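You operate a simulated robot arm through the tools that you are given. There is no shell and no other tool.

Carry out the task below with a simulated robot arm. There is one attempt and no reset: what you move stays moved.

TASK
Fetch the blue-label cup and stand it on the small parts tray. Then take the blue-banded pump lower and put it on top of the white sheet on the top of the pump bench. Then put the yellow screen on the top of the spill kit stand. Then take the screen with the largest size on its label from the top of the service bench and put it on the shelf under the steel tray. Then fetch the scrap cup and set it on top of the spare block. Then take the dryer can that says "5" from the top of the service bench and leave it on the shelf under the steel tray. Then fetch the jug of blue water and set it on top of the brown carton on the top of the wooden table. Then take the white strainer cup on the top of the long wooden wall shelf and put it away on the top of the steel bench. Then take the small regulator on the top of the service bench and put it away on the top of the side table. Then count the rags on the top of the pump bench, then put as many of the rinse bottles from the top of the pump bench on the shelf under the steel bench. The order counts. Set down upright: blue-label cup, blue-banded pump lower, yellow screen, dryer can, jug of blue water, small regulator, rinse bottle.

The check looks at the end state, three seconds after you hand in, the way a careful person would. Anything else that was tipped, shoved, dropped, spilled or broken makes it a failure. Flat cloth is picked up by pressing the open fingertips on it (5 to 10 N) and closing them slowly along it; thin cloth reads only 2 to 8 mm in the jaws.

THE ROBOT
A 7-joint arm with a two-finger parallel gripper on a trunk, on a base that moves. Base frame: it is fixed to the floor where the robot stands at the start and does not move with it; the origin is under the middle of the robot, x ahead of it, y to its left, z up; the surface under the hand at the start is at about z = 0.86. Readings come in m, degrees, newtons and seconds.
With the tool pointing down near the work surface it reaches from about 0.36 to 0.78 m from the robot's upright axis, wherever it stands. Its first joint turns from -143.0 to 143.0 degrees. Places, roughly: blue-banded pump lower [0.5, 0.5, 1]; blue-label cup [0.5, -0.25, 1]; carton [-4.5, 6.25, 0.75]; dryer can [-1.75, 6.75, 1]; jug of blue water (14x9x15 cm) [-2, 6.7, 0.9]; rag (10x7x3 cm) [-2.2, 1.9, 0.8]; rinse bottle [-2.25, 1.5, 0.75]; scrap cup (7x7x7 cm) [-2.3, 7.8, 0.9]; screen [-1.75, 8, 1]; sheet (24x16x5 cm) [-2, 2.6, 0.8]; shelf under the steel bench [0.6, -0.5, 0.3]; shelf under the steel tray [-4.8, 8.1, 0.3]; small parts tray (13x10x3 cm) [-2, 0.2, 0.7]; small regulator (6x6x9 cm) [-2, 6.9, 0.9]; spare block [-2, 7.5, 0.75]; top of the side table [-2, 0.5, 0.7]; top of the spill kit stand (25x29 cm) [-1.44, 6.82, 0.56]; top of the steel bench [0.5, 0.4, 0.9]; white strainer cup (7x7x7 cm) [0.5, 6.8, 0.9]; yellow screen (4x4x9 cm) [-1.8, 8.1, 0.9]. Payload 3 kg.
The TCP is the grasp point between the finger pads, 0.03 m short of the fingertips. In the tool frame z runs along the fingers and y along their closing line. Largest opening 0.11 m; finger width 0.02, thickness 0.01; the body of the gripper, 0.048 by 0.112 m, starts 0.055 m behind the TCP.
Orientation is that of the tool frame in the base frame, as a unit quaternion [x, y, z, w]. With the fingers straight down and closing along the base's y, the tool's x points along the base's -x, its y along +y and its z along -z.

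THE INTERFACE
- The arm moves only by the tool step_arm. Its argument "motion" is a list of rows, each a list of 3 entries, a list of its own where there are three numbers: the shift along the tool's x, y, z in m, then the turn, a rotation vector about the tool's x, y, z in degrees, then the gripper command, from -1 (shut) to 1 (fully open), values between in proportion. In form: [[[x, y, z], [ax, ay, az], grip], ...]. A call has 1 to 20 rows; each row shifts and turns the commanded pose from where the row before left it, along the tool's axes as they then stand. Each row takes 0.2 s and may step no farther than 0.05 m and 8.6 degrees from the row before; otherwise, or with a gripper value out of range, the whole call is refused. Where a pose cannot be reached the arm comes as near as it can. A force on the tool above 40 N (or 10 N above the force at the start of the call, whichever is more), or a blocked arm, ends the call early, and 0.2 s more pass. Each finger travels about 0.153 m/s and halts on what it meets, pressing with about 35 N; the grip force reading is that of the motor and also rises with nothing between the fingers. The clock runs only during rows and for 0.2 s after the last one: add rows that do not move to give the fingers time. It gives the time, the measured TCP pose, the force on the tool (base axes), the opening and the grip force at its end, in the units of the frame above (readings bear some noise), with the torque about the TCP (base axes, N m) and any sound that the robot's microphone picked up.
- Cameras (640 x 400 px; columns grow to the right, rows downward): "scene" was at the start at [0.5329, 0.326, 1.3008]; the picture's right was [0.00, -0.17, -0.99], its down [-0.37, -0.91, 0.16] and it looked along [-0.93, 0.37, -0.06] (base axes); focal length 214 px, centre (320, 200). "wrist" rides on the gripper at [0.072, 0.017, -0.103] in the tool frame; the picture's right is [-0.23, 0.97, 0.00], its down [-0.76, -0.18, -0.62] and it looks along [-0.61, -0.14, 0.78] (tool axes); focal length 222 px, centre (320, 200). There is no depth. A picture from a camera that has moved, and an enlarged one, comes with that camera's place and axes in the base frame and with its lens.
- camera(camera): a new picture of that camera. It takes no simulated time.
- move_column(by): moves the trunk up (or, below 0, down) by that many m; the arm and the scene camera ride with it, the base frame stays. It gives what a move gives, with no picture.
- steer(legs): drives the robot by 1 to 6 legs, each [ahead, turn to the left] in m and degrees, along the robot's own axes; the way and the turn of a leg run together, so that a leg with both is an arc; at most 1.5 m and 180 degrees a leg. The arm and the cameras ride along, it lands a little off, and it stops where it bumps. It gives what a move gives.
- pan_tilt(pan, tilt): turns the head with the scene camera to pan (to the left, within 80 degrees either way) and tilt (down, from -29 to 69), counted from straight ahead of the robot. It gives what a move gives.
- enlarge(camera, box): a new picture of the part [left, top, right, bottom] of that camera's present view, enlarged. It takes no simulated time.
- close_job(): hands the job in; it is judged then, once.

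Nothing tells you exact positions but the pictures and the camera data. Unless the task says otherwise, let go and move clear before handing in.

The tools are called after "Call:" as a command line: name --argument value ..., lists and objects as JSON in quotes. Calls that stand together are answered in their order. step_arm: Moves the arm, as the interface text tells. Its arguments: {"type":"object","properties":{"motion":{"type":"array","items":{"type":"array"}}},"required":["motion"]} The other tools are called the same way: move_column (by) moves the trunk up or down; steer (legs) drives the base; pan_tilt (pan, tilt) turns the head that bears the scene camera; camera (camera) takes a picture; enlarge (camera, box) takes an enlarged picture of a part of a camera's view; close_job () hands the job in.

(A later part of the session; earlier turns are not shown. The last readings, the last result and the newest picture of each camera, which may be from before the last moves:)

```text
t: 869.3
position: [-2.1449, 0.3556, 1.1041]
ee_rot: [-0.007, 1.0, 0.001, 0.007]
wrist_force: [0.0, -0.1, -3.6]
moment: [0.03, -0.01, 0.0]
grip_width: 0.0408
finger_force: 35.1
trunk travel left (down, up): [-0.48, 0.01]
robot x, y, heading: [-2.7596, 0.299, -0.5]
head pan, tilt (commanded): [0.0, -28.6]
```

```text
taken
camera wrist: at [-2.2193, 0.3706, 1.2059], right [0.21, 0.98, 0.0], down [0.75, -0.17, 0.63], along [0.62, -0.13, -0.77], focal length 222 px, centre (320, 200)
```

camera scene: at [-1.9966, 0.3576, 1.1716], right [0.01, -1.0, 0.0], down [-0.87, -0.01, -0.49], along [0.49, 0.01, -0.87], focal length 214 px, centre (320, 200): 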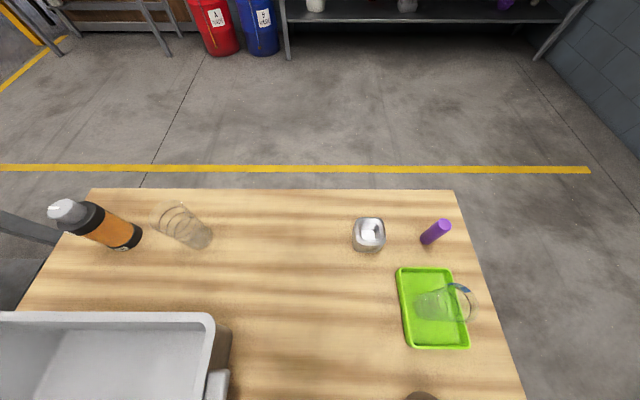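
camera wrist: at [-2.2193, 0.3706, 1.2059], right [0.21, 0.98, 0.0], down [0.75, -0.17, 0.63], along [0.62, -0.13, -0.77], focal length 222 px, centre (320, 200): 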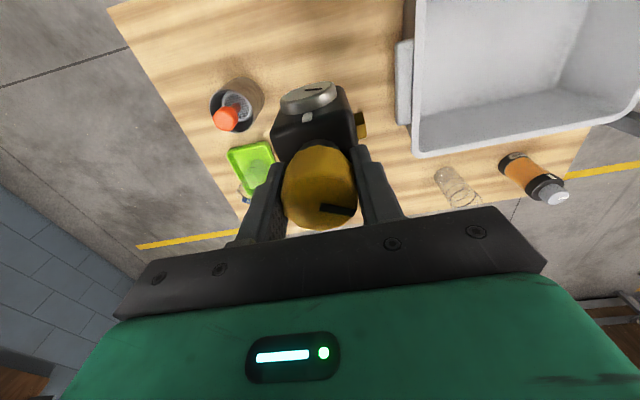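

The middle of the table is wide open. I set the target at (-2.05, 0.34), shift there, and lower the trunk.

Call:
step_arm --motion '[[[-0.0317, -0.0053, 0], [0, 0, 0], -1], [[-0.0317, -0.0053, 0], [0, 0, 0], -1], [[-0.0317, -0.0053, 0], [0, 0, 0], -1], [[0, 0, 0], [0, 0, 0], -1]]'

Call:
move_column --by -0.22

Call:
camera --camera "wrist"

Call:
camera --camera "scene"

```text
t: 870.3
position: [-2.0497, 0.3402, 1.1025]
ee_rot: [-0.007, 1.0, 0.0, 0.007]
wrist_force: [0.2, -0.4, -3.4]
moment: [0.01, 0.0, 0.03]
grip_width: 0.0406
finger_force: 35.2
trunk travel left (down, up): [-0.48, 0.01]
robot x, y, heading: [-2.7604, 0.3015, -0.4]
head pan, tilt (commanded): [0.0, -28.6]
```

```text
t: 872.6
position: [-2.0499, 0.3398, 0.8845]
ee_rot: [-0.007, 1.0, 0.0, 0.007]
wrist_force: [-0.1, 0.4, -3.1]
moment: [-0.01, -0.04, 0.01]
grip_width: 0.0407
finger_force: 35.1
trunk travel left (down, up): [-0.26, 0.23]
robot x, y, heading: [-2.7598, 0.3045, -0.3]
head pan, tilt (commanded): [0.0, -28.6]
```

```text
taken
camera wrist: at [-2.1246, 0.3547, 0.9855], right [0.21, 0.98, 0.0], down [0.75, -0.17, 0.63], along [0.62, -0.13, -0.77], focal length 222 px, centre (320, 200)
```

wrist: 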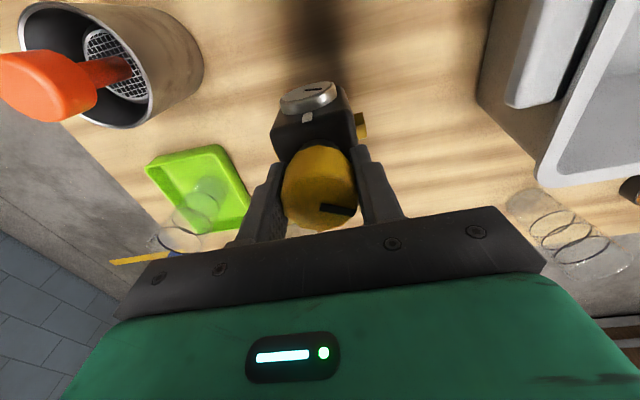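

```text
taken
camera scene: at [-1.902, 0.3417, 0.9512], right [0.01, -1.0, 0.0], down [-0.87, -0.01, -0.49], along [0.49, 0.01, -0.87], focal length 214 px, centre (320, 200)
```

scene: 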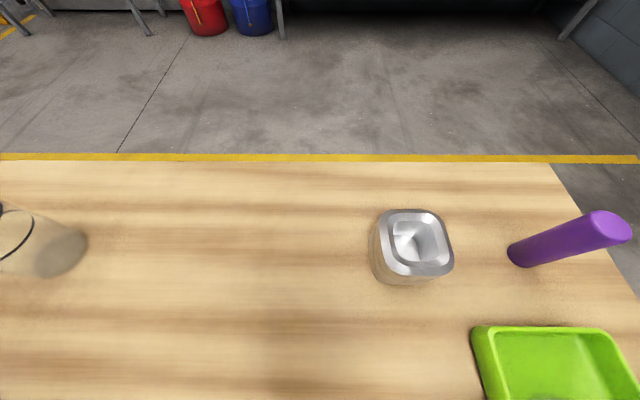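

Call:
step_arm --motion '[[[0, 0, 0.02], [0, 0, 0], -1], [[0, 0, 0.02], [0, 0, 0], -1], [[0, 0, 0.012], [0, 0, 0], -1], [[0, 0, 0], [0, 0, 0], -1]]'

Call:
step_arm --motion '[[[0, 0, 0.004], [0, 0, 0], -1], [[0, 0, 0], [0, 0, 0], -1]]'

Call:
step_arm --motion '[[[0, 0, 0.004], [0, 0, 0], -1], [[0, 0, 0], [0, 0, 0], -1]]'

```text
t: 873.6
position: [-2.0498, 0.3395, 0.8325]
ee_rot: [-0.007, 1.0, 0.0, 0.008]
wrist_force: [0.0, 0.4, -3.9]
moment: [0.01, -0.03, 0.02]
grip_width: 0.0406
finger_force: 34.9
trunk travel left (down, up): [-0.26, 0.23]
robot x, y, heading: [-2.7576, 0.3022, -0.8]
head pan, tilt (commanded): [0.0, -28.6]
```

```text
t: 874.2
position: [-2.0508, 0.3406, 0.8266]
ee_rot: [-0.007, 1.0, 0.0, 0.008]
wrist_force: [-0.4, 0.5, -3.2]
moment: [0.0, 0.02, -0.01]
grip_width: 0.0406
finger_force: 35.0
trunk travel left (down, up): [-0.26, 0.23]
robot x, y, heading: [-2.762, 0.3017, -0.8]
head pan, tilt (commanded): [0.0, -28.6]
```

```text
t: 874.8
position: [-2.0498, 0.3403, 0.8238]
ee_rot: [-0.007, 1.0, 0.0, 0.008]
wrist_force: [0.2, 0.9, -3.5]
moment: [0.02, 0.02, 0.0]
grip_width: 0.0407
finger_force: 34.7
trunk travel left (down, up): [-0.26, 0.23]
robot x, y, heading: [-2.7576, 0.2994, -0.2]
head pan, tilt (commanded): [0.0, -28.6]
```

Call:
step_arm --motion '[[[0, 0, 0.003], [0, 0, 0], -1], [[0, 0, 0], [0, 0, 0], -1]]'

Call:
step_arm --motion '[[[0, 0, 0.003], [0, 0, 0], -1], [[0, 0, 0], [0, 0, 0], -1]]'

```text
t: 875.4
position: [-2.0484, 0.3396, 0.8213]
ee_rot: [-0.007, 1.0, 0.0, 0.009]
wrist_force: [-1.1, 1.3, 5.2]
moment: [0.32, 0.14, 0.01]
grip_width: 0.0406
finger_force: 35.0
trunk travel left (down, up): [-0.26, 0.23]
robot x, y, heading: [-2.7602, 0.3004, -0.7]
head pan, tilt (commanded): [0.0, -28.6]
```

```text
t: 876.0
position: [-2.0498, 0.3388, 0.8207]
ee_rot: [-0.007, 1.0, 0.001, 0.011]
wrist_force: [6.5, -3.5, 32.6]
moment: [-0.05, -0.07, 0.0]
grip_width: 0.0406
finger_force: 35.1
trunk travel left (down, up): [-0.26, 0.23]
robot x, y, heading: [-2.7604, 0.3031, -0.6]
head pan, tilt (commanded): [0.0, -28.6]
```

The regulator is seated on the table. I ease off and release.

Call:
step_arm --motion '[[[0, 0, -0.003], [0, 0, 0], -1], [[0, 0, 0], [0, 0, 0], -1]]'

Call:
step_arm --motion '[[[0, 0, 0], [0, 0, 0], -0.25], [[0, 0, 0], [0, 0, 0], -0.15], [[0, 0, 0], [0, 0, 0], 0.0], [[0, 0, 0], [0, 0, 0], 0.3], [[0, 0, 0], [0, 0, 0], 0.4], [[0, 0, 0], [0, 0, 0], 0.4], [[0, 0, -0.02], [0, 0, 0], 0.4], [[0, 0, -0.04], [0, 0, 0], 0.4], [[0, 0, -0.045], [0, 0, 0], 0.4], [[0, 0, -0.045], [0, 0, 0], 0.4], [[0, 0, -0.045], [0, 0, 0], 0.4], [[0, 0, 0], [0, 0, 0], 0.4]]'

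Call:
pan_tilt --pan 0 --tilt 20

Call:
camera --camera "scene"

Call:
camera --camera "wrist"

```text
t: 876.6
position: [-2.0505, 0.3405, 0.8192]
ee_rot: [-0.007, 1.0, 0.001, 0.008]
wrist_force: [4.0, -3.4, 14.7]
moment: [-0.08, -0.72, -0.01]
grip_width: 0.0406
finger_force: 35.3
trunk travel left (down, up): [-0.26, 0.23]
robot x, y, heading: [-2.7567, 0.3056, -0.5]
head pan, tilt (commanded): [0.0, -28.6]
```

```text
t: 879.2
position: [-2.052, 0.3411, 1.0208]
ee_rot: [-0.007, 1.0, 0.0, 0.008]
wrist_force: [0.3, -0.1, -0.4]
moment: [0.0, -0.05, 0.02]
grip_width: 0.0771
finger_force: 0.1
trunk travel left (down, up): [-0.26, 0.23]
robot x, y, heading: [-2.7603, 0.2992, -0.7]
head pan, tilt (commanded): [0.0, -28.6]
```

```text
t: 880.4
position: [-2.0509, 0.3398, 1.02]
ee_rot: [-0.007, 1.0, 0.0, 0.008]
wrist_force: [0.0, 0.0, 0.9]
moment: [0.01, 0.01, 0.0]
grip_width: 0.077
finger_force: 0.0
trunk travel left (down, up): [-0.26, 0.23]
robot x, y, heading: [-2.7554, 0.2998, -0.5]
head pan, tilt (commanded): [0.0, 20.0]
```

```text
taken
camera scene: at [-1.9747, 0.3413, 1.0607], right [0.01, -1.0, 0.0], down [-0.94, -0.01, 0.33], along [-0.33, -0.01, -0.95], focal length 214 px, centre (320, 200)
```

scene: 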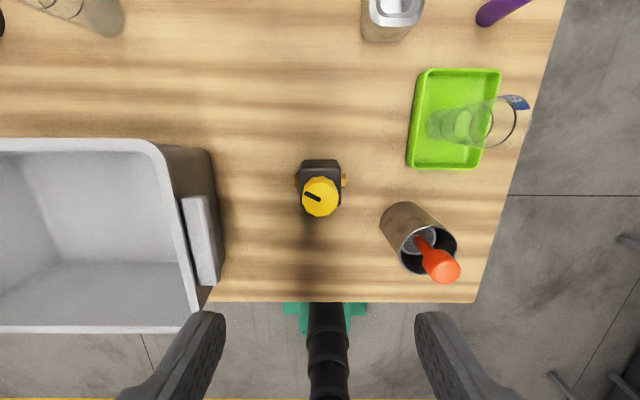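

```text
taken
camera wrist: at [-2.1255, 0.3554, 1.1222], right [0.21, 0.98, 0.0], down [0.75, -0.17, 0.63], along [0.62, -0.13, -0.77], focal length 222 px, centre (320, 200)
```

wrist: 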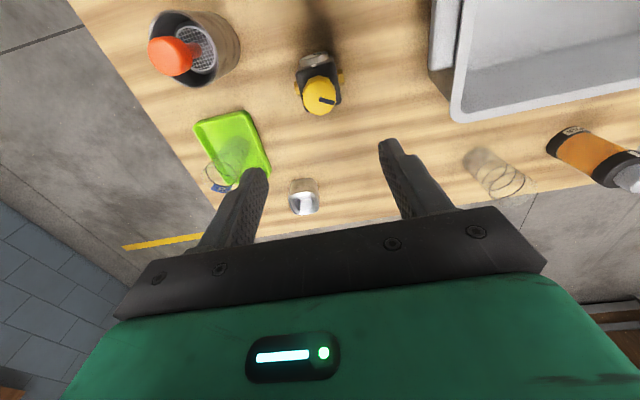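

The regulator stands upright on the side table. Step 10: I go to the pump bench's west side to count rags from above and pick rinse bottles.

Call:
steer --legs '[[-0.5, 0]]'

Call:
move_column --by 0.2

Call:
step_arm --motion '[[[0.04, 0, 0], [0, 0, 0], 1], [[0.04, 0, 0], [0, 0, 0], 1], [[0.04, 0, 0], [0, 0, 0], 1], [[0.04, 0, 0], [0, 0, 0], 1], [[0.04, 0, 0], [0, 0, 0], 1], [[0, 0, 0], [0, 0, 0], 1]]'

Call:
steer --legs '[[0, 45], [0, 45]]'

```text
t: 883.3
position: [-2.5557, 0.3418, 1.0201]
ee_rot: [-0.003, 1.0, 0.0, 0.008]
wrist_force: [0.5, -0.1, 0.6]
moment: [-0.03, 0.04, 0.01]
grip_width: 0.0769
finger_force: 0.0
trunk travel left (down, up): [-0.26, 0.23]
robot x, y, heading: [-3.2658, 0.3101, -1.1]
head pan, tilt (commanded): [0.0, 20.0]
```

```text
t: 885.5
position: [-2.5551, 0.3425, 1.2202]
ee_rot: [-0.003, 1.0, 0.0, 0.008]
wrist_force: [0.0, 1.1, -0.1]
moment: [-0.05, 0.01, 0.0]
grip_width: 0.0769
finger_force: 0.2
trunk travel left (down, up): [-0.46, 0.03]
robot x, y, heading: [-3.2648, 0.3117, -1.0]
head pan, tilt (commanded): [0.0, 20.0]
```

```text
t: 886.9
position: [-2.754, 0.3418, 1.2168]
ee_rot: [-0.003, 1.0, -0.001, 0.008]
wrist_force: [-0.6, 0.3, -0.4]
moment: [-0.03, 0.01, 0.03]
grip_width: 0.1099
finger_force: 0.0
trunk travel left (down, up): [-0.46, 0.03]
robot x, y, heading: [-3.2621, 0.3096, -1.0]
head pan, tilt (commanded): [0.0, 20.0]
```

```text
t: 891.5
position: [-3.2996, 0.8169, 1.2173]
ee_rot: [0.712, -0.702, -0.007, -0.007]
wrist_force: [-0.5, 0.6, -0.3]
moment: [0.0, 0.03, 0.0]
grip_width: 0.1099
finger_force: 0.1
trunk travel left (down, up): [-0.46, 0.03]
robot x, y, heading: [-3.2047, 0.3074, 88.5]
head pan, tilt (commanded): [0.0, 20.0]
```

Call:
steer --legs '[[1.3, 0]]'

Call:
steer --legs '[[0, -45], [0, -44]]'

Call:
pan_tilt --pan 0 --tilt -29

Call:
camera --camera "scene"

```text
t: 898.1
position: [-3.2894, 2.1236, 1.2177]
ee_rot: [0.719, -0.695, -0.006, -0.006]
wrist_force: [-1.1, 1.4, 0.6]
moment: [-0.03, 0.01, 0.03]
grip_width: 0.1098
finger_force: 0.1
trunk travel left (down, up): [-0.46, 0.03]
robot x, y, heading: [-3.1825, 1.6152, 89.7]
head pan, tilt (commanded): [0.0, 20.0]
```

```text
t: 902.6
position: [-2.6781, 1.7276, 1.2176]
ee_rot: [-0.021, 1.0, 0.0, 0.009]
wrist_force: [-1.3, 0.5, 0.4]
moment: [-0.04, -0.06, -0.01]
grip_width: 0.1103
finger_force: 0.1
trunk travel left (down, up): [-0.46, 0.03]
robot x, y, heading: [-3.1816, 1.6775, 0.8]
head pan, tilt (commanded): [0.0, 20.0]
```

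```text
t: 903.8
position: [-2.6764, 1.7261, 1.2186]
ee_rot: [-0.021, 1.0, 0.0, 0.008]
wrist_force: [-0.2, -0.7, 0.1]
moment: [0.03, 0.0, -0.01]
grip_width: 0.1101
finger_force: 0.1
trunk travel left (down, up): [-0.46, 0.03]
robot x, y, heading: [-3.1873, 1.6784, 1.0]
head pan, tilt (commanded): [0.0, -28.6]
```

```text
taken
camera scene: at [-2.5283, 1.7327, 1.2857], right [0.04, -1.0, 0.0], down [-0.87, -0.04, -0.49], along [0.49, 0.02, -0.87], focal length 214 px, centre (320, 200)
```

scene: 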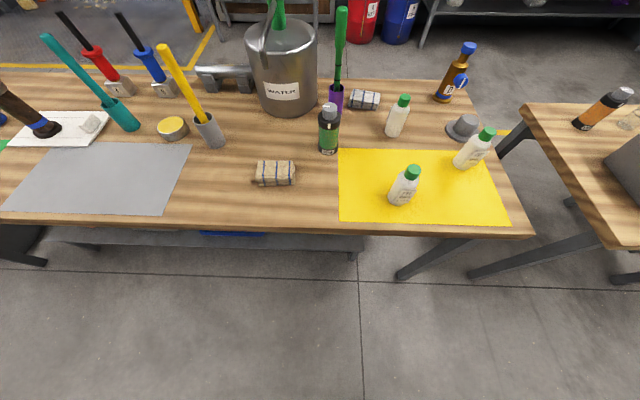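

A very clear view: rags at (275,173) and (365,100), and three EYE RINSE bottles with green caps. I'll enlarge to check for more rags (behind the pot, etc.).

Call:
enlarge --camera "scene" --box '[240, 60, 440, 220]'

Call:
enlarge --camera "scene" --box '[0, 20, 240, 220]'

Call:
enlarge --camera "scene" --box '[370, 80, 530, 240]'

```text
2.50 times, centred on (340, 140) of scene
camera zoom: at [-2.5283, 1.7327, 1.2857], right [0.04, -1.0, 0.0], down [-0.87, -0.04, -0.49], along [0.49, 0.02, -0.87], focal length 536 px, centre (270, 350)
```

zoom: 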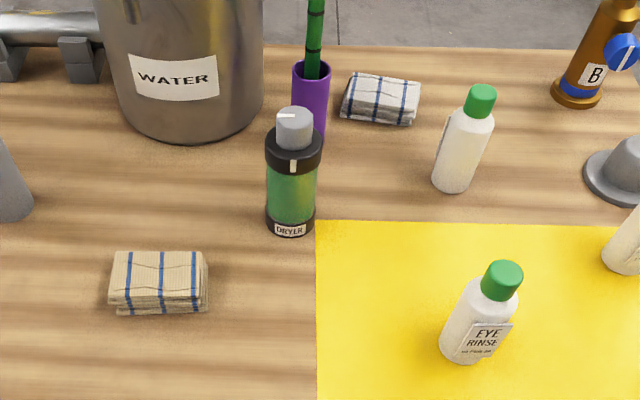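

```text
2.00 times, centred on (120, 120) of scene
camera zoom: at [-2.5283, 1.7327, 1.2857], right [0.04, -1.0, 0.0], down [-0.87, -0.04, -0.49], along [0.49, 0.02, -0.87], focal length 429 px, centre (720, 360)
```

zoom: 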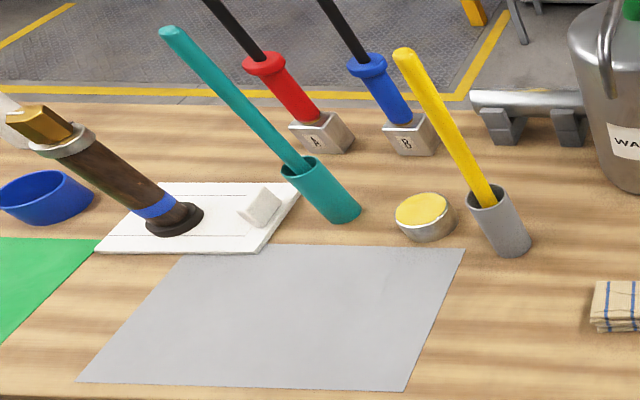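

```text
2.50 times, centred on (450, 160) of scene
camera zoom: at [-2.5283, 1.7327, 1.2857], right [0.04, -1.0, 0.0], down [-0.87, -0.04, -0.49], along [0.49, 0.02, -0.87], focal length 536 px, centre (-5, 300)
```

zoom: 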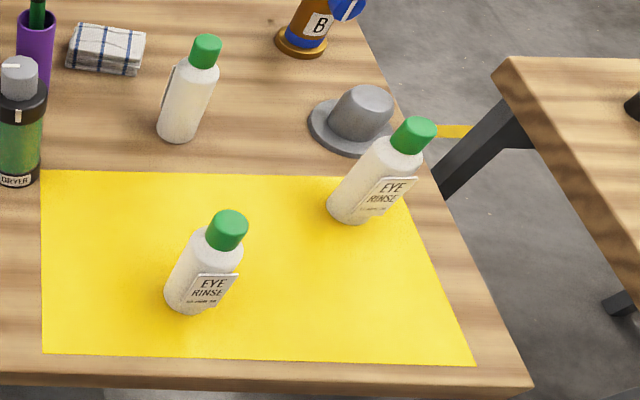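

There are exactly 2 rags on the pump bench top, so 2 rinse bottles go to the shelf under the steel bench. I'll take the two labelled bottles at about (-2.238, 1.541) and (-2.117, 1.343); first I lower the trunk, extend, and tilt the hand forward.

Call:
move_column --by -0.26

Call:
step_arm --motion '[[[-0.0375, 0, 0], [0, 0, 0], 0.45], [[-0.0375, 0, 0], [0, 0, 0], 0.45], [[-0.0375, 0, 0], [0, 0, 0], 0.45], [[-0.0375, 0, 0], [0, 0, 0], 0.45], [[0, -0.03, 0], [0, -8, 0], 0.45], [[0, -0.03, 0], [0, -8, 0], 0.45], [[0, -0.03, 0], [0, -8, 0], 0.45], [[0, -0.03, 0], [0, -8, 0], 0.45], [[0, -0.03, 0], [0, -8, 0], 0.45], [[0, -0.03, 0], [0, -8, 0], 0.45], [[0, 0, 0], [0, -8, 0], 0.45], [[0, 0, 0], [0, -8, 0], 0.45], [[0, 0, 0], [0, -3, 0], 0.45], [[0, 0, 0], [0, 0, 0], 0.45]]'

Call:
pan_tilt --pan 0 --tilt 15

Call:
camera --camera "scene"

Call:
camera --camera "wrist"

```text
t: 906.5
position: [-2.6768, 1.7263, 0.9584]
ee_rot: [-0.02, 1.0, 0.0, 0.008]
wrist_force: [0.1, -0.5, 0.6]
moment: [-0.01, 0.03, 0.03]
grip_width: 0.1099
finger_force: 0.1
trunk travel left (down, up): [-0.2, 0.29]
robot x, y, heading: [-3.182, 1.6779, 1.0]
head pan, tilt (commanded): [0.0, -28.6]
```

```text
t: 909.5
position: [-2.5197, 1.5531, 0.9619]
ee_rot: [-0.019, 0.829, 0.012, 0.559]
wrist_force: [0.5, 0.3, 0.3]
moment: [0.01, 0.05, 0.0]
grip_width: 0.0797
finger_force: 0.0
trunk travel left (down, up): [-0.2, 0.29]
robot x, y, heading: [-3.1822, 1.6747, 1.2]
head pan, tilt (commanded): [0.0, -28.6]
```

```text
t: 910.6
position: [-2.5201, 1.5523, 0.9623]
ee_rot: [-0.018, 0.829, 0.012, 0.558]
wrist_force: [-0.2, -0.1, 0.5]
moment: [0.0, 0.01, -0.01]
grip_width: 0.0797
finger_force: 0.0
trunk travel left (down, up): [-0.2, 0.29]
robot x, y, heading: [-3.178, 1.6745, 0.9]
head pan, tilt (commanded): [0.0, 15.0]
```

```text
taken
camera scene: at [-2.5219, 1.5521, 1.0577], right [0.04, -1.0, 0.0], down [-0.6, -0.03, -0.8], along [0.8, 0.03, -0.6], focal length 214 px, centre (320, 200)
```

scene: 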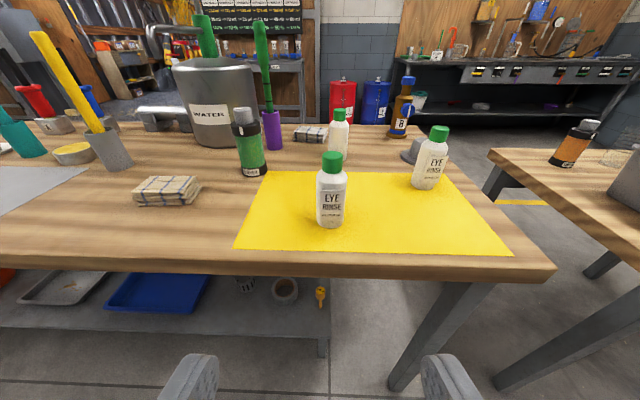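

```text
taken
camera wrist: at [-2.6432, 1.5631, 0.9333], right [0.04, 0.98, 0.21], down [-0.28, -0.19, 0.94], along [0.96, -0.1, 0.27], focal length 222 px, centre (320, 200)
```

wrist: 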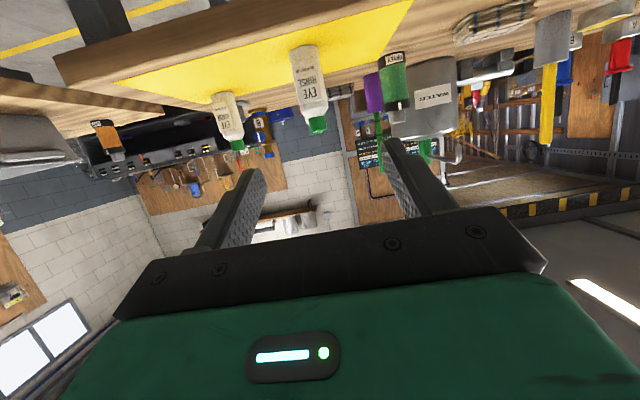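

The bottle is right ahead at (-2.242, 1.541). I drive 12 cm closer and move to the pre-grasp.

Call:
steer --legs '[[0.12, 0]]'

Call:
step_arm --motion '[[[0.014, -0.006, 0.0175], [0, 0, 0], 0.45], [[0.014, -0.006, 0.0175], [0, 0, 0], 0.45], [[0.014, -0.0055, 0.018], [0, 0, 0], 0.45], [[0, 0, 0], [0, 0, 0], 0.45]]'

Call:
camera --camera "scene"

Call:
camera --camera "wrist"

```text
t: 911.8
position: [-2.4021, 1.5501, 0.9622]
ee_rot: [-0.015, 0.829, 0.01, 0.559]
wrist_force: [0.0, -0.5, -0.1]
moment: [-0.01, -0.01, 0.03]
grip_width: 0.0798
finger_force: 0.0
trunk travel left (down, up): [-0.2, 0.29]
robot x, y, heading: [-3.0659, 1.6804, 0.6]
head pan, tilt (commanded): [0.0, 15.0]
```

```text
t: 912.8
position: [-2.3669, 1.5355, 0.9039]
ee_rot: [-0.015, 0.83, 0.01, 0.558]
wrist_force: [-0.2, 0.0, -0.2]
moment: [-0.01, 0.0, -0.02]
grip_width: 0.0799
finger_force: 0.0
trunk travel left (down, up): [-0.2, 0.29]
robot x, y, heading: [-3.0661, 1.6785, 0.7]
head pan, tilt (commanded): [0.0, 15.0]
```

```text
taken
camera scene: at [-2.369, 1.5348, 1.0003], right [0.04, -1.0, 0.0], down [-0.6, -0.02, -0.8], along [0.8, 0.03, -0.6], focal length 214 px, centre (320, 200)
```

scene: 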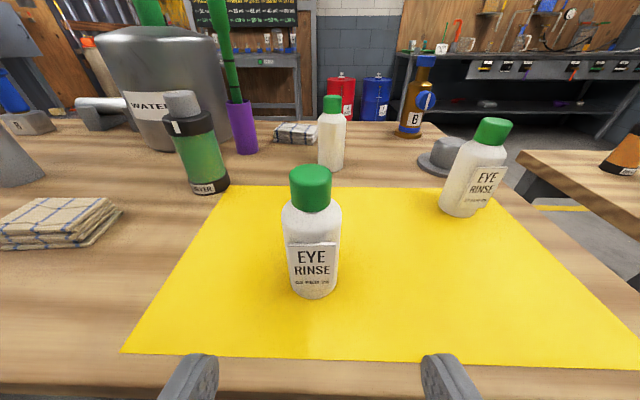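

```text
taken
camera wrist: at [-2.4902, 1.5465, 0.876], right [0.05, 0.98, 0.21], down [-0.28, -0.19, 0.94], along [0.96, -0.11, 0.27], focal length 222 px, centre (320, 200)
```

wrist: 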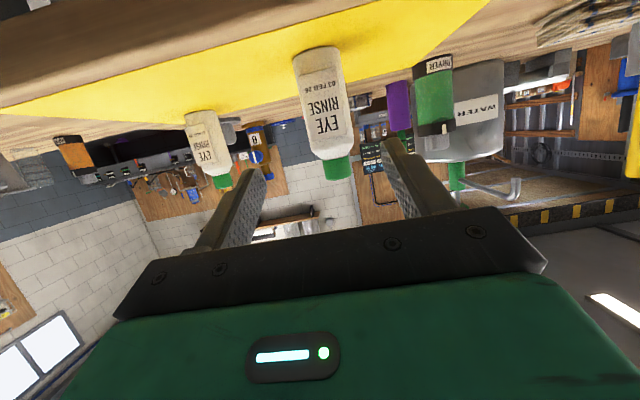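

Call:
step_arm --motion '[[[0, 0.003, 0.03], [0, 0, 0], 0.45], [[0, 0.003, 0.035], [0, 0, 0], 0.45], [[0, 0, 0.035], [0, 0, 0], 0.45], [[0, 0, 0.027], [0, 0, 0], 0.45], [[0, 0, 0], [0, 0, 0], 0.45]]'

Call:
camera --camera "wrist"

```text
t: 914.0
position: [-2.2479, 1.5461, 0.8578]
ee_rot: [-0.015, 0.829, 0.01, 0.559]
wrist_force: [-0.3, -0.4, -0.7]
moment: [0.0, 0.02, 0.03]
grip_width: 0.0799
finger_force: 0.0
trunk travel left (down, up): [-0.2, 0.29]
robot x, y, heading: [-3.0681, 1.6827, 0.7]
head pan, tilt (commanded): [0.0, 15.0]
```

```text
taken
camera wrist: at [-2.3711, 1.5568, 0.8287], right [0.05, 0.98, 0.21], down [-0.29, -0.19, 0.94], along [0.96, -0.11, 0.27], focal length 222 px, centre (320, 200)
```

wrist: 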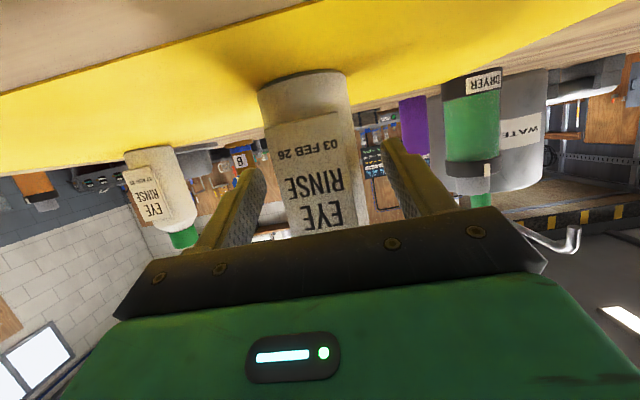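

Call:
step_arm --motion '[[[0, 0, 0], [0, 0, 0], 0.25], [[0, 0, 0], [0, 0, 0], 0.15], [[0, 0, 0], [0, 0, 0], 0.08], [[0, 0, 0], [0, 0, 0], 0.0], [[0, 0, 0], [0, 0, 0], -0.1], [[0, 0, 0], [0, 0, 0], -0.2], [[0, 0, 0], [0, 0, 0], -1], [[0, 0, 0], [0, 0, 0], -1]]'

Call:
camera --camera "wrist"

```text
t: 915.8
position: [-2.2482, 1.5451, 0.8567]
ee_rot: [-0.015, 0.829, 0.011, 0.559]
wrist_force: [-0.6, -0.8, 0.8]
moment: [-0.08, -0.06, 0.04]
grip_width: 0.0466
finger_force: 34.9
trunk travel left (down, up): [-0.2, 0.29]
robot x, y, heading: [-3.0628, 1.6806, 0.3]
head pan, tilt (commanded): [0.0, 15.0]
```

```text
taken
camera wrist: at [-2.3714, 1.5568, 0.8285], right [0.05, 0.98, 0.21], down [-0.28, -0.19, 0.94], along [0.96, -0.11, 0.27], focal length 222 px, centre (320, 200)
```

wrist: 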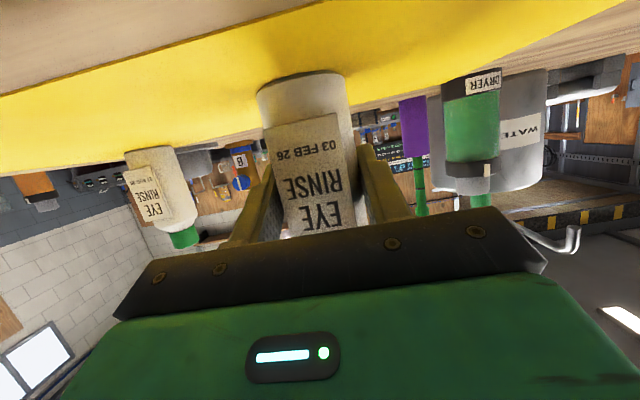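

Gripped at 47 mm. I lift and reverse out.

Call:
step_arm --motion '[[[-0.014, 0, -0.0056], [0, 0, 0], -1], [[-0.028, 0, -0.0112], [0, 0, 0], -1], [[-0.0325, 0, -0.013], [0, 0, 0], -1], [[-0.0325, 0, -0.013], [0, 0, 0], -1], [[-0.0325, 0, -0.013], [0, 0, 0], -1], [[0, 0, 0], [0, 0, 0], -1]]'

Call:
steer --legs '[[-0.3, 0]]'

Call:
camera --camera "scene"

Call:
camera --camera "wrist"

```text
t: 917.2
position: [-2.2526, 1.5436, 1.0043]
ee_rot: [-0.016, 0.829, 0.011, 0.558]
wrist_force: [-0.4, 0.1, -2.0]
moment: [0.0, 0.04, 0.03]
grip_width: 0.0468
finger_force: 35.0
trunk travel left (down, up): [-0.2, 0.29]
robot x, y, heading: [-3.0695, 1.6807, 0.6]
head pan, tilt (commanded): [0.0, 15.0]
```

```text
t: 919.2
position: [-2.5491, 1.5406, 1.0049]
ee_rot: [-0.014, 0.829, 0.009, 0.558]
wrist_force: [0.4, 0.1, -2.8]
moment: [0.0, 0.01, -0.03]
grip_width: 0.0466
finger_force: 34.7
trunk travel left (down, up): [-0.2, 0.29]
robot x, y, heading: [-3.3618, 1.6772, 0.3]
head pan, tilt (commanded): [0.0, 15.0]
```

```text
taken
camera scene: at [-2.5512, 1.5392, 1.1], right [0.03, -1.0, 0.0], down [-0.6, -0.02, -0.8], along [0.8, 0.03, -0.6], focal length 214 px, centre (320, 200)
```

scene: 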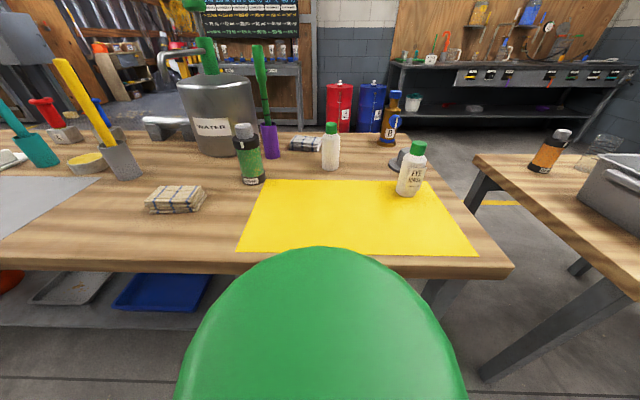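

```text
taken
camera wrist: at [-2.6724, 1.5513, 0.9758], right [0.05, 0.98, 0.21], down [-0.28, -0.19, 0.94], along [0.96, -0.11, 0.27], focal length 222 px, centre (320, 200)
```

wrist: 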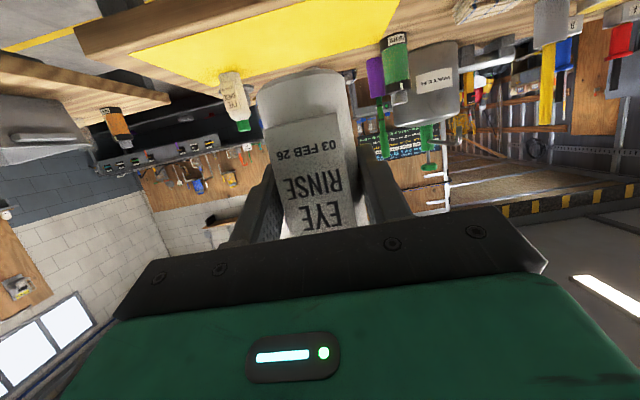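

The bottle is held well. I retract a bit and take the route south around the side table to the steel bench's front.

Call:
step_arm --motion '[[[0.0134, 0, -0.0334], [0, 0, 0], -1], [[0.0134, 0, -0.0334], [0, 0, 0], -1], [[0.0134, 0, -0.0334], [0, 0, 0], -1], [[0.0134, 0, -0.0334], [0, 0, 0], -1], [[0.0134, 0, -0.0334], [0, 0, 0], -1], [[0, 0, 0], [0, 0, 0], -1]]'

Call:
steer --legs '[[0, -30]]'

Call:
steer --legs '[[0, -30]]'

Call:
steer --legs '[[0, -30]]'

Call:
pan_tilt --pan 0 --tilt -10

Call:
camera --camera "scene"

```text
t: 920.6
position: [-2.7267, 1.5342, 1.0054]
ee_rot: [-0.014, 0.829, 0.009, 0.558]
wrist_force: [-0.1, -0.5, -1.4]
moment: [0.0, 0.01, -0.02]
grip_width: 0.0464
finger_force: 35.0
trunk travel left (down, up): [-0.2, 0.29]
robot x, y, heading: [-3.359, 1.6785, 0.2]
head pan, tilt (commanded): [0.0, 15.0]
```

```text
t: 922.5
position: [-2.884, 1.2397, 1.0054]
ee_rot: [0.198, 0.805, -0.133, 0.542]
wrist_force: [0.0, -1.0, -1.2]
moment: [-0.01, -0.01, 0.04]
grip_width: 0.0466
finger_force: 35.3
trunk travel left (down, up): [-0.2, 0.29]
robot x, y, heading: [-3.3477, 1.6958, -29.5]
head pan, tilt (commanded): [0.0, 15.0]
```

```text
t: 924.5
position: [-3.1793, 1.0601, 1.0066]
ee_rot: [0.404, 0.724, -0.272, 0.488]
wrist_force: [0.0, 0.3, -2.0]
moment: [0.03, 0.03, 0.01]
grip_width: 0.0464
finger_force: 35.5
trunk travel left (down, up): [-0.2, 0.29]
robot x, y, heading: [-3.3343, 1.7041, -60.1]
head pan, tilt (commanded): [0.0, 15.0]
```

```text
t: 926.4
position: [-3.522, 1.07, 1.0061]
ee_rot: [0.578, 0.595, -0.389, 0.401]
wrist_force: [0.3, -0.1, -1.9]
moment: [0.03, -0.01, 0.0]
grip_width: 0.0466
finger_force: 35.1
trunk travel left (down, up): [-0.2, 0.29]
robot x, y, heading: [-3.3105, 1.7012, -90.2]
head pan, tilt (commanded): [0.0, 15.0]
```

```text
t: 927.3
position: [-3.523, 1.0708, 1.007]
ee_rot: [0.579, 0.594, -0.39, 0.4]
wrist_force: [0.7, -0.6, -3.3]
moment: [-0.03, 0.02, -0.01]
grip_width: 0.0466
finger_force: 34.6
trunk travel left (down, up): [-0.2, 0.29]
robot x, y, heading: [-3.3156, 1.7045, -90.1]
head pan, tilt (commanded): [0.0, -10.0]
```

```text
taken
camera scene: at [-3.5223, 1.0649, 1.1425], right [-1.0, -0.03, 0.0], down [-0.01, 0.21, -0.98], along [0.03, -0.98, -0.21], focal length 214 px, centre (320, 200)
```

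scene: 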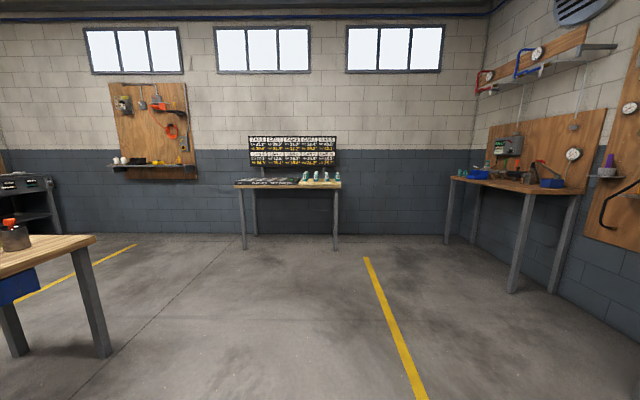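

Wide open floor to the south. I drive down past the side table, turn east, and approach the steel bench.

Call:
steer --legs '[[1.4, 0], [0.75, 0]]'

Call:
steer --legs '[[0, 30]]'

Call:
steer --legs '[[0, 30]]'

Call:
steer --legs '[[0, 30]]'

Call:
camera --camera "scene"

```text
t: 937.9
position: [-3.5983, -1.0667, 1.0066]
ee_rot: [0.591, 0.582, -0.398, 0.391]
wrist_force: [-0.4, -0.7, -1.9]
moment: [-0.01, 0.04, 0.03]
grip_width: 0.047
finger_force: 35.4
trunk travel left (down, up): [-0.2, 0.29]
robot x, y, heading: [-3.3604, -0.441, -92.6]
head pan, tilt (commanded): [0.0, -10.0]
```

```text
t: 939.8
position: [-3.2443, -1.0956, 1.0071]
ee_rot: [0.413, 0.72, -0.278, 0.484]
wrist_force: [-0.2, 0.6, -1.0]
moment: [-0.02, 0.02, -0.03]
grip_width: 0.0468
finger_force: 34.9
trunk travel left (down, up): [-0.2, 0.29]
robot x, y, heading: [-3.3847, -0.4482, -61.3]
head pan, tilt (commanded): [0.0, -10.0]
```

```text
t: 941.8
position: [-2.9365, -0.9388, 1.0079]
ee_rot: [0.211, 0.802, -0.142, 0.541]
wrist_force: [0.2, -0.2, -1.1]
moment: [0.03, 0.03, -0.01]
grip_width: 0.0466
finger_force: 35.2
trunk travel left (down, up): [-0.2, 0.29]
robot x, y, heading: [-3.3884, -0.468, -31.1]
head pan, tilt (commanded): [0.0, -10.0]
```

```text
t: 943.7
position: [-2.7601, -0.6405, 1.0096]
ee_rot: [-0.008, 0.829, 0.005, 0.559]
wrist_force: [-0.2, 0.3, -1.4]
moment: [-0.02, 0.01, 0.02]
grip_width: 0.0461
finger_force: 34.8
trunk travel left (down, up): [-0.2, 0.29]
robot x, y, heading: [-3.3924, -0.4914, -0.4]
head pan, tilt (commanded): [0.0, -10.0]
```

```text
taken
camera scene: at [-2.7555, -0.6405, 1.144], right [0.02, -1.0, 0.0], down [-0.21, 0.0, -0.98], along [0.98, 0.02, -0.21], focal length 214 px, centre (320, 200)
```

scene: 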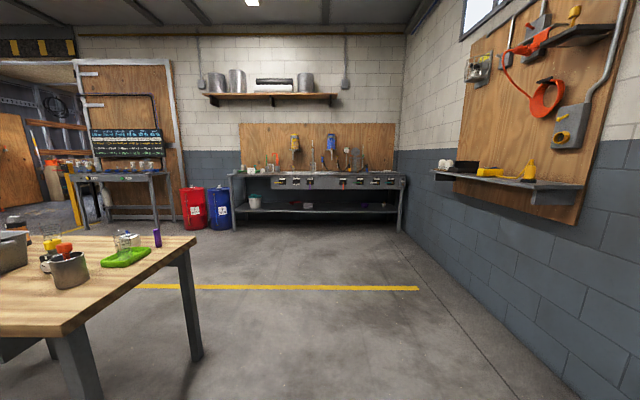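

Call:
steer --legs '[[1.2, 0], [1.1, 0]]'

Call:
camera --camera "scene"

Call:
enlarge --camera "scene" --box '[120, 150, 540, 400]'

```text
t: 954.9
position: [-0.4786, -0.7003, 1.0092]
ee_rot: [-0.001, 0.83, 0.0, 0.558]
wrist_force: [0.2, -0.9, -1.8]
moment: [0.0, 0.01, -0.01]
grip_width: 0.0465
finger_force: 34.9
trunk travel left (down, up): [-0.2, 0.29]
robot x, y, heading: [-1.1065, -0.54, -1.7]
head pan, tilt (commanded): [0.0, -10.0]
```

```text
taken
camera scene: at [-0.4759, -0.7017, 1.1444], right [0.0, -1.0, 0.0], down [-0.21, 0.0, -0.98], along [0.98, 0.0, -0.21], focal length 214 px, centre (320, 200)
```

scene: 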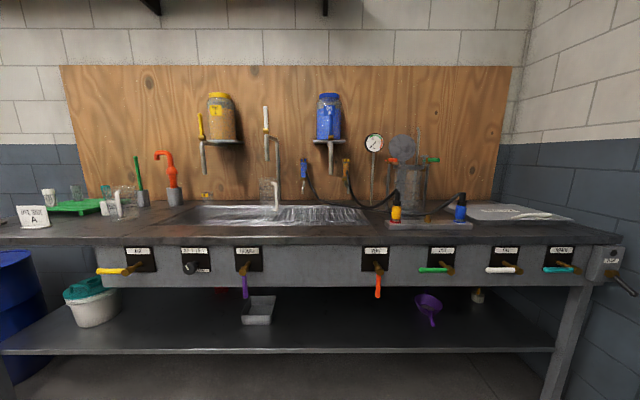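

```text
1.52 times, centred on (330, 275) of scene
camera zoom: at [-0.4759, -0.7017, 1.1444], right [0.0, -1.0, 0.0], down [-0.21, 0.0, -0.98], along [0.98, 0.0, -0.21], focal length 327 px, centre (305, 86)
```

zoom: 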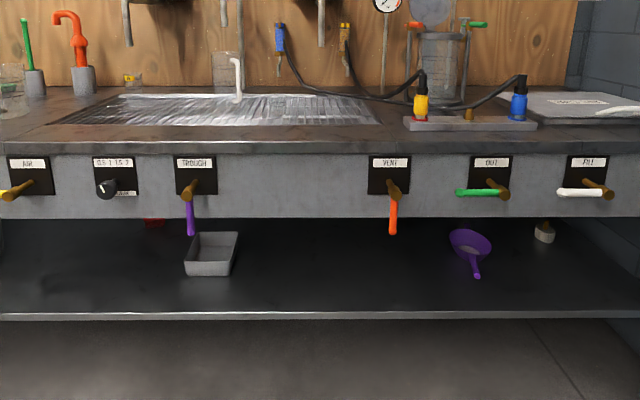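

Clear view of the shelf: free space between the white tray (y>-0.5) and the purple scoop (y<-1.1), with valve handles hanging at y≈-0.44 and -0.90 in front. I'll place the bottles at y≈-0.60 and -0.76. I lower the trunk and the hand well in front of the bench.

Call:
move_column --by -0.2

Call:
step_arm --motion '[[[0.028, 0.01, 0.0266], [0, 0, 0], -1], [[0.028, 0.01, 0.0266], [0, 0, 0], -1], [[0.028, 0.01, 0.0266], [0, 0, 0], -1], [[0.028, 0.01, 0.0266], [0, 0, 0], -1], [[0.028, 0.01, 0.0266], [0, 0, 0], -1], [[0.028, 0.01, 0.0266], [0, 0, 0], -1], [[0.028, 0.01, 0.0266], [0, 0, 0], -1], [[0.028, 0.01, 0.0266], [0, 0, 0], -1], [[0.028, 0.01, 0.0266], [0, 0, 0], -1], [[0.028, 0.01, 0.0266], [0, 0, 0], -1], [[0, 0, 0], [0, 0, 0], -1]]'

Call:
camera --camera "scene"

Call:
camera --camera "wrist"

```text
t: 957.1
position: [-0.4791, -0.702, 0.8099]
ee_rot: [-0.001, 0.829, 0.001, 0.559]
wrist_force: [-0.3, 0.0, -1.8]
moment: [0.03, 0.01, 0.0]
grip_width: 0.0466
finger_force: 34.9
trunk travel left (down, up): [0.0, 0.49]
robot x, y, heading: [-1.1105, -0.5397, -1.1]
head pan, tilt (commanded): [0.0, -10.0]
```

```text
t: 959.5
position: [-0.3371, -0.5998, 0.4515]
ee_rot: [-0.001, 0.829, 0.0, 0.559]
wrist_force: [-0.2, -1.0, -1.4]
moment: [0.01, 0.02, 0.01]
grip_width: 0.0464
finger_force: 34.9
trunk travel left (down, up): [0.0, 0.49]
robot x, y, heading: [-1.1058, -0.5417, -1.5]
head pan, tilt (commanded): [0.0, -10.0]
```

```text
taken
camera scene: at [-0.3333, -0.5993, 0.5869], right [0.0, -1.0, 0.0], down [-0.21, 0.0, -0.98], along [0.98, 0.0, -0.21], focal length 214 px, centre (320, 200)
```

scene: 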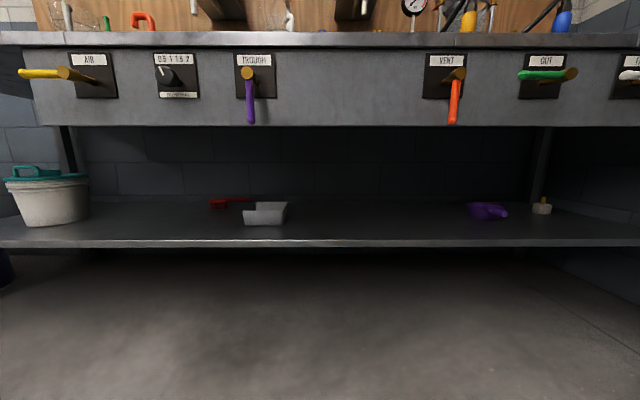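

```text
taken
camera wrist: at [-0.4604, -0.5836, 0.4227], right [0.08, 0.97, 0.21], down [-0.29, -0.18, 0.94], along [0.95, -0.14, 0.27], focal length 222 px, centre (320, 200)
```

wrist: 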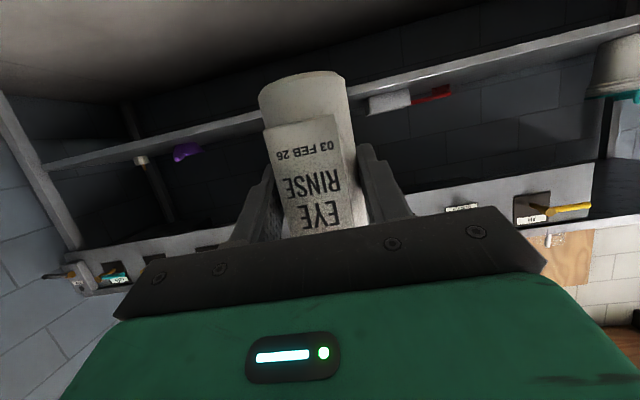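

Shelf z≈0.33 with front edge x≈0.29; the fascia's bottom is z≈0.655. I'll place the bottle just inside at x≈0.37. I drive in with the hand low.

Call:
steer --legs '[[0.5, 0]]'

Call:
camera --camera "scene"

Call:
camera --camera "wrist"

```text
t: 962.4
position: [0.1594, -0.6074, 0.4506]
ee_rot: [-0.004, 0.829, 0.003, 0.559]
wrist_force: [0.0, 0.0, -2.2]
moment: [0.02, -0.01, 0.02]
grip_width: 0.0465
finger_force: 34.9
trunk travel left (down, up): [0.0, 0.49]
robot x, y, heading: [-0.6139, -0.5566, -0.8]
head pan, tilt (commanded): [0.0, -10.0]
```

```text
taken
camera scene: at [0.1637, -0.607, 0.5868], right [0.01, -1.0, 0.0], down [-0.21, 0.0, -0.98], along [0.98, 0.01, -0.21], focal length 214 px, centre (320, 200)
```

scene: 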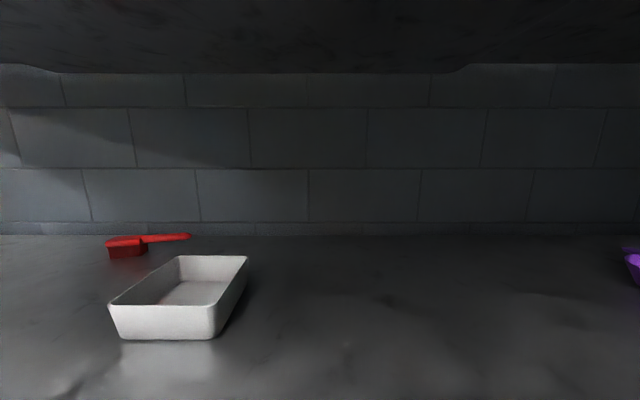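

```text
taken
camera wrist: at [0.0365, -0.592, 0.4227], right [0.08, 0.97, 0.21], down [-0.29, -0.18, 0.94], along [0.95, -0.13, 0.27], focal length 222 px, centre (320, 200)
```

wrist: 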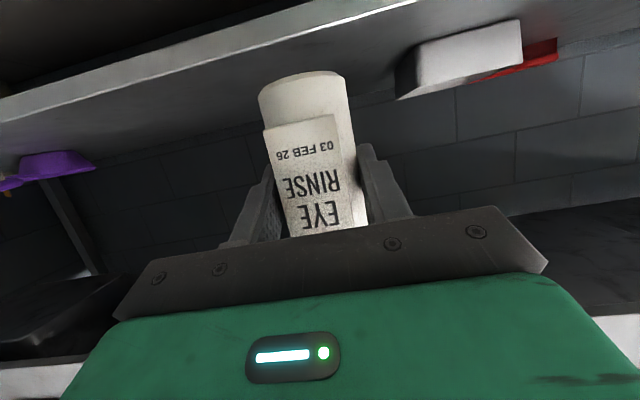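

Call:
steer --legs '[[0.12, 0]]'

Call:
steer --legs '[[0.09, 0]]'

Call:
camera --camera "wrist"

```text
t: 963.7
position: [0.2812, -0.6083, 0.4517]
ee_rot: [-0.005, 0.83, 0.003, 0.558]
wrist_force: [0.4, 0.6, -2.2]
moment: [0.02, 0.03, -0.01]
grip_width: 0.0463
finger_force: 34.5
trunk travel left (down, up): [0.0, 0.49]
robot x, y, heading: [-0.4914, -0.5558, -1.0]
head pan, tilt (commanded): [0.0, -10.0]
```

```text
t: 964.8
position: [0.3691, -0.6119, 0.4518]
ee_rot: [-0.003, 0.829, 0.002, 0.559]
wrist_force: [1.1, 0.9, -1.7]
moment: [0.01, 0.01, -0.02]
grip_width: 0.0466
finger_force: 35.4
trunk travel left (down, up): [0.0, 0.49]
robot x, y, heading: [-0.4006, -0.5559, -1.3]
head pan, tilt (commanded): [0.0, -10.0]
```

```text
taken
camera wrist: at [0.2468, -0.597, 0.4237], right [0.08, 0.97, 0.21], down [-0.29, -0.18, 0.94], along [0.95, -0.13, 0.27], focal length 222 px, centre (320, 200)
```

wrist: 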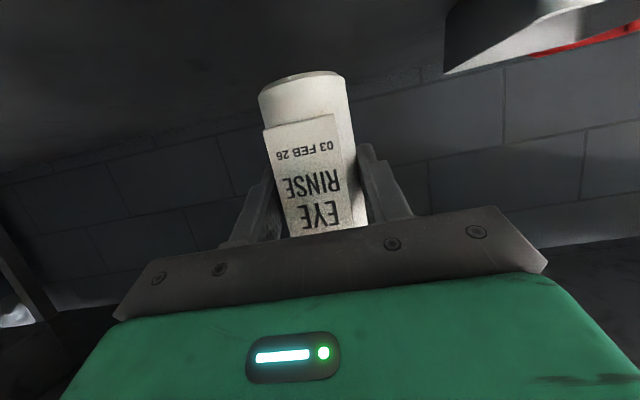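

In position. I lower step by step, checking force.

Call:
step_arm --motion '[[[0.0185, 0, 0.0076], [0, 0, 0], -1], [[0.0093, 0, 0.0038], [0, 0, 0], -1], [[0, 0, 0], [0, 0, 0], -1]]'

Call:
step_arm --motion '[[[0.0046, 0, 0.0019], [0, 0, 0], -1], [[0, 0, 0], [0, 0, 0], -1]]'

Call:
step_arm --motion '[[[0.0046, 0, 0.0019], [0, 0, 0], -1], [[0, 0, 0], [0, 0, 0], -1]]'

```text
t: 965.6
position: [0.3692, -0.6109, 0.4232]
ee_rot: [-0.003, 0.829, 0.002, 0.559]
wrist_force: [0.3, 0.5, -1.0]
moment: [-0.03, 0.03, -0.02]
grip_width: 0.0466
finger_force: 35.4
trunk travel left (down, up): [0.0, 0.49]
robot x, y, heading: [-0.4002, -0.5572, -1.0]
head pan, tilt (commanded): [0.0, -10.0]
```

```text
t: 966.2
position: [0.3703, -0.612, 0.4183]
ee_rot: [-0.003, 0.829, 0.003, 0.559]
wrist_force: [0.2, -0.2, -1.7]
moment: [-0.02, 0.01, 0.0]
grip_width: 0.0467
finger_force: 35.2
trunk travel left (down, up): [0.0, 0.49]
robot x, y, heading: [-0.4021, -0.5577, -1.3]
head pan, tilt (commanded): [0.0, -10.0]
```

```text
t: 966.8
position: [0.3713, -0.6112, 0.413]
ee_rot: [-0.003, 0.829, 0.002, 0.559]
wrist_force: [0.9, -0.5, -1.6]
moment: [-0.01, 0.03, 0.0]
grip_width: 0.047
finger_force: 35.0
trunk travel left (down, up): [0.0, 0.49]
robot x, y, heading: [-0.4035, -0.5549, -1.0]
head pan, tilt (commanded): [0.0, -10.0]
```

Call:
step_arm --motion '[[[0.0046, 0, 0.0019], [0, 0, 0], -1], [[0, 0, 0], [0, 0, 0], -1]]'

Call:
step_arm --motion '[[[0.0037, 0, 0.0015], [0, 0, 0], -1], [[0, 0, 0], [0, 0, 0], -1]]'

Call:
camera --camera "wrist"

```text
t: 967.4
position: [0.3711, -0.6114, 0.4075]
ee_rot: [-0.003, 0.83, 0.002, 0.558]
wrist_force: [-0.6, -0.4, -2.7]
moment: [0.0, 0.03, 0.02]
grip_width: 0.0467
finger_force: 35.7
trunk travel left (down, up): [0.0, 0.49]
robot x, y, heading: [-0.4033, -0.5559, -1.1]
head pan, tilt (commanded): [0.0, -10.0]
```

```text
t: 968.0
position: [0.3714, -0.6121, 0.4035]
ee_rot: [-0.003, 0.829, 0.002, 0.559]
wrist_force: [1.1, -0.1, -2.2]
moment: [-0.02, 0.01, -0.02]
grip_width: 0.0468
finger_force: 35.3
trunk travel left (down, up): [0.0, 0.49]
robot x, y, heading: [-0.3994, -0.5543, -1.1]
head pan, tilt (commanded): [0.0, -10.0]
```

```text
taken
camera wrist: at [0.2485, -0.5972, 0.3754], right [0.08, 0.97, 0.21], down [-0.29, -0.18, 0.94], along [0.95, -0.14, 0.27], focal length 222 px, centre (320, 200)
```

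wrist: 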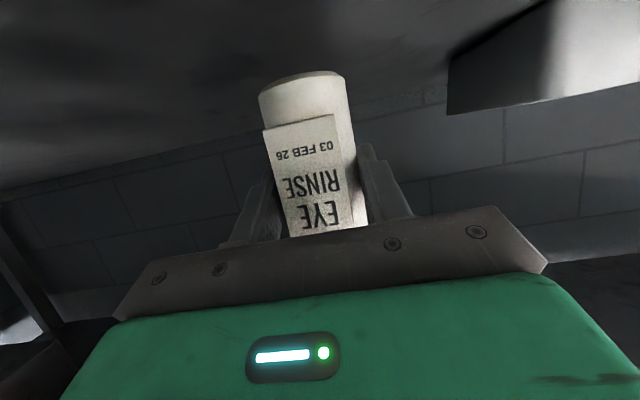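

Call:
step_arm --motion '[[[0.0037, 0, 0.0015], [0, 0, 0], -1], [[0, 0, 0], [0, 0, 0], -1]]'

Call:
step_arm --motion '[[[0.0037, 0, 0.0015], [0, 0, 0], -1], [[0, 0, 0], [0, 0, 0], -1]]'

```text
t: 968.6
position: [0.3712, -0.6119, 0.3995]
ee_rot: [-0.003, 0.83, 0.001, 0.558]
wrist_force: [-0.5, 0.0, -2.7]
moment: [-0.01, 0.0, -0.01]
grip_width: 0.0464
finger_force: 34.9
trunk travel left (down, up): [0.0, 0.49]
robot x, y, heading: [-0.3991, -0.5546, -1.2]
head pan, tilt (commanded): [0.0, -10.0]
```

```text
t: 969.2
position: [0.3717, -0.6115, 0.3963]
ee_rot: [-0.003, 0.83, 0.002, 0.558]
wrist_force: [-0.5, -0.6, -2.3]
moment: [-0.02, -0.01, 0.02]
grip_width: 0.0467
finger_force: 34.7
trunk travel left (down, up): [0.0, 0.49]
robot x, y, heading: [-0.4014, -0.5555, -1.1]
head pan, tilt (commanded): [0.0, -10.0]
```

Call:
step_arm --motion '[[[0.0037, 0, 0.0015], [0, 0, 0], -1], [[0, 0, 0], [0, 0, 0], -1]]'

Call:
step_arm --motion '[[[0.0028, 0, 0.0011], [0, 0, 0], -1], [[0, 0, 0], [0, 0, 0], -1]]'

```text
t: 969.8
position: [0.3701, -0.612, 0.391]
ee_rot: [-0.003, 0.83, 0.002, 0.558]
wrist_force: [-0.3, 0.2, -0.9]
moment: [-0.01, -0.03, -0.01]
grip_width: 0.047
finger_force: 35.5
trunk travel left (down, up): [0.0, 0.49]
robot x, y, heading: [-0.4029, -0.5559, -0.9]
head pan, tilt (commanded): [0.0, -10.0]
```

```text
t: 970.4
position: [0.3704, -0.6125, 0.3874]
ee_rot: [-0.003, 0.829, 0.002, 0.559]
wrist_force: [0.4, -0.8, -2.1]
moment: [0.01, 0.01, -0.03]
grip_width: 0.0467
finger_force: 34.9
trunk travel left (down, up): [0.0, 0.49]
robot x, y, heading: [-0.4026, -0.5539, -1.1]
head pan, tilt (commanded): [0.0, -10.0]
```

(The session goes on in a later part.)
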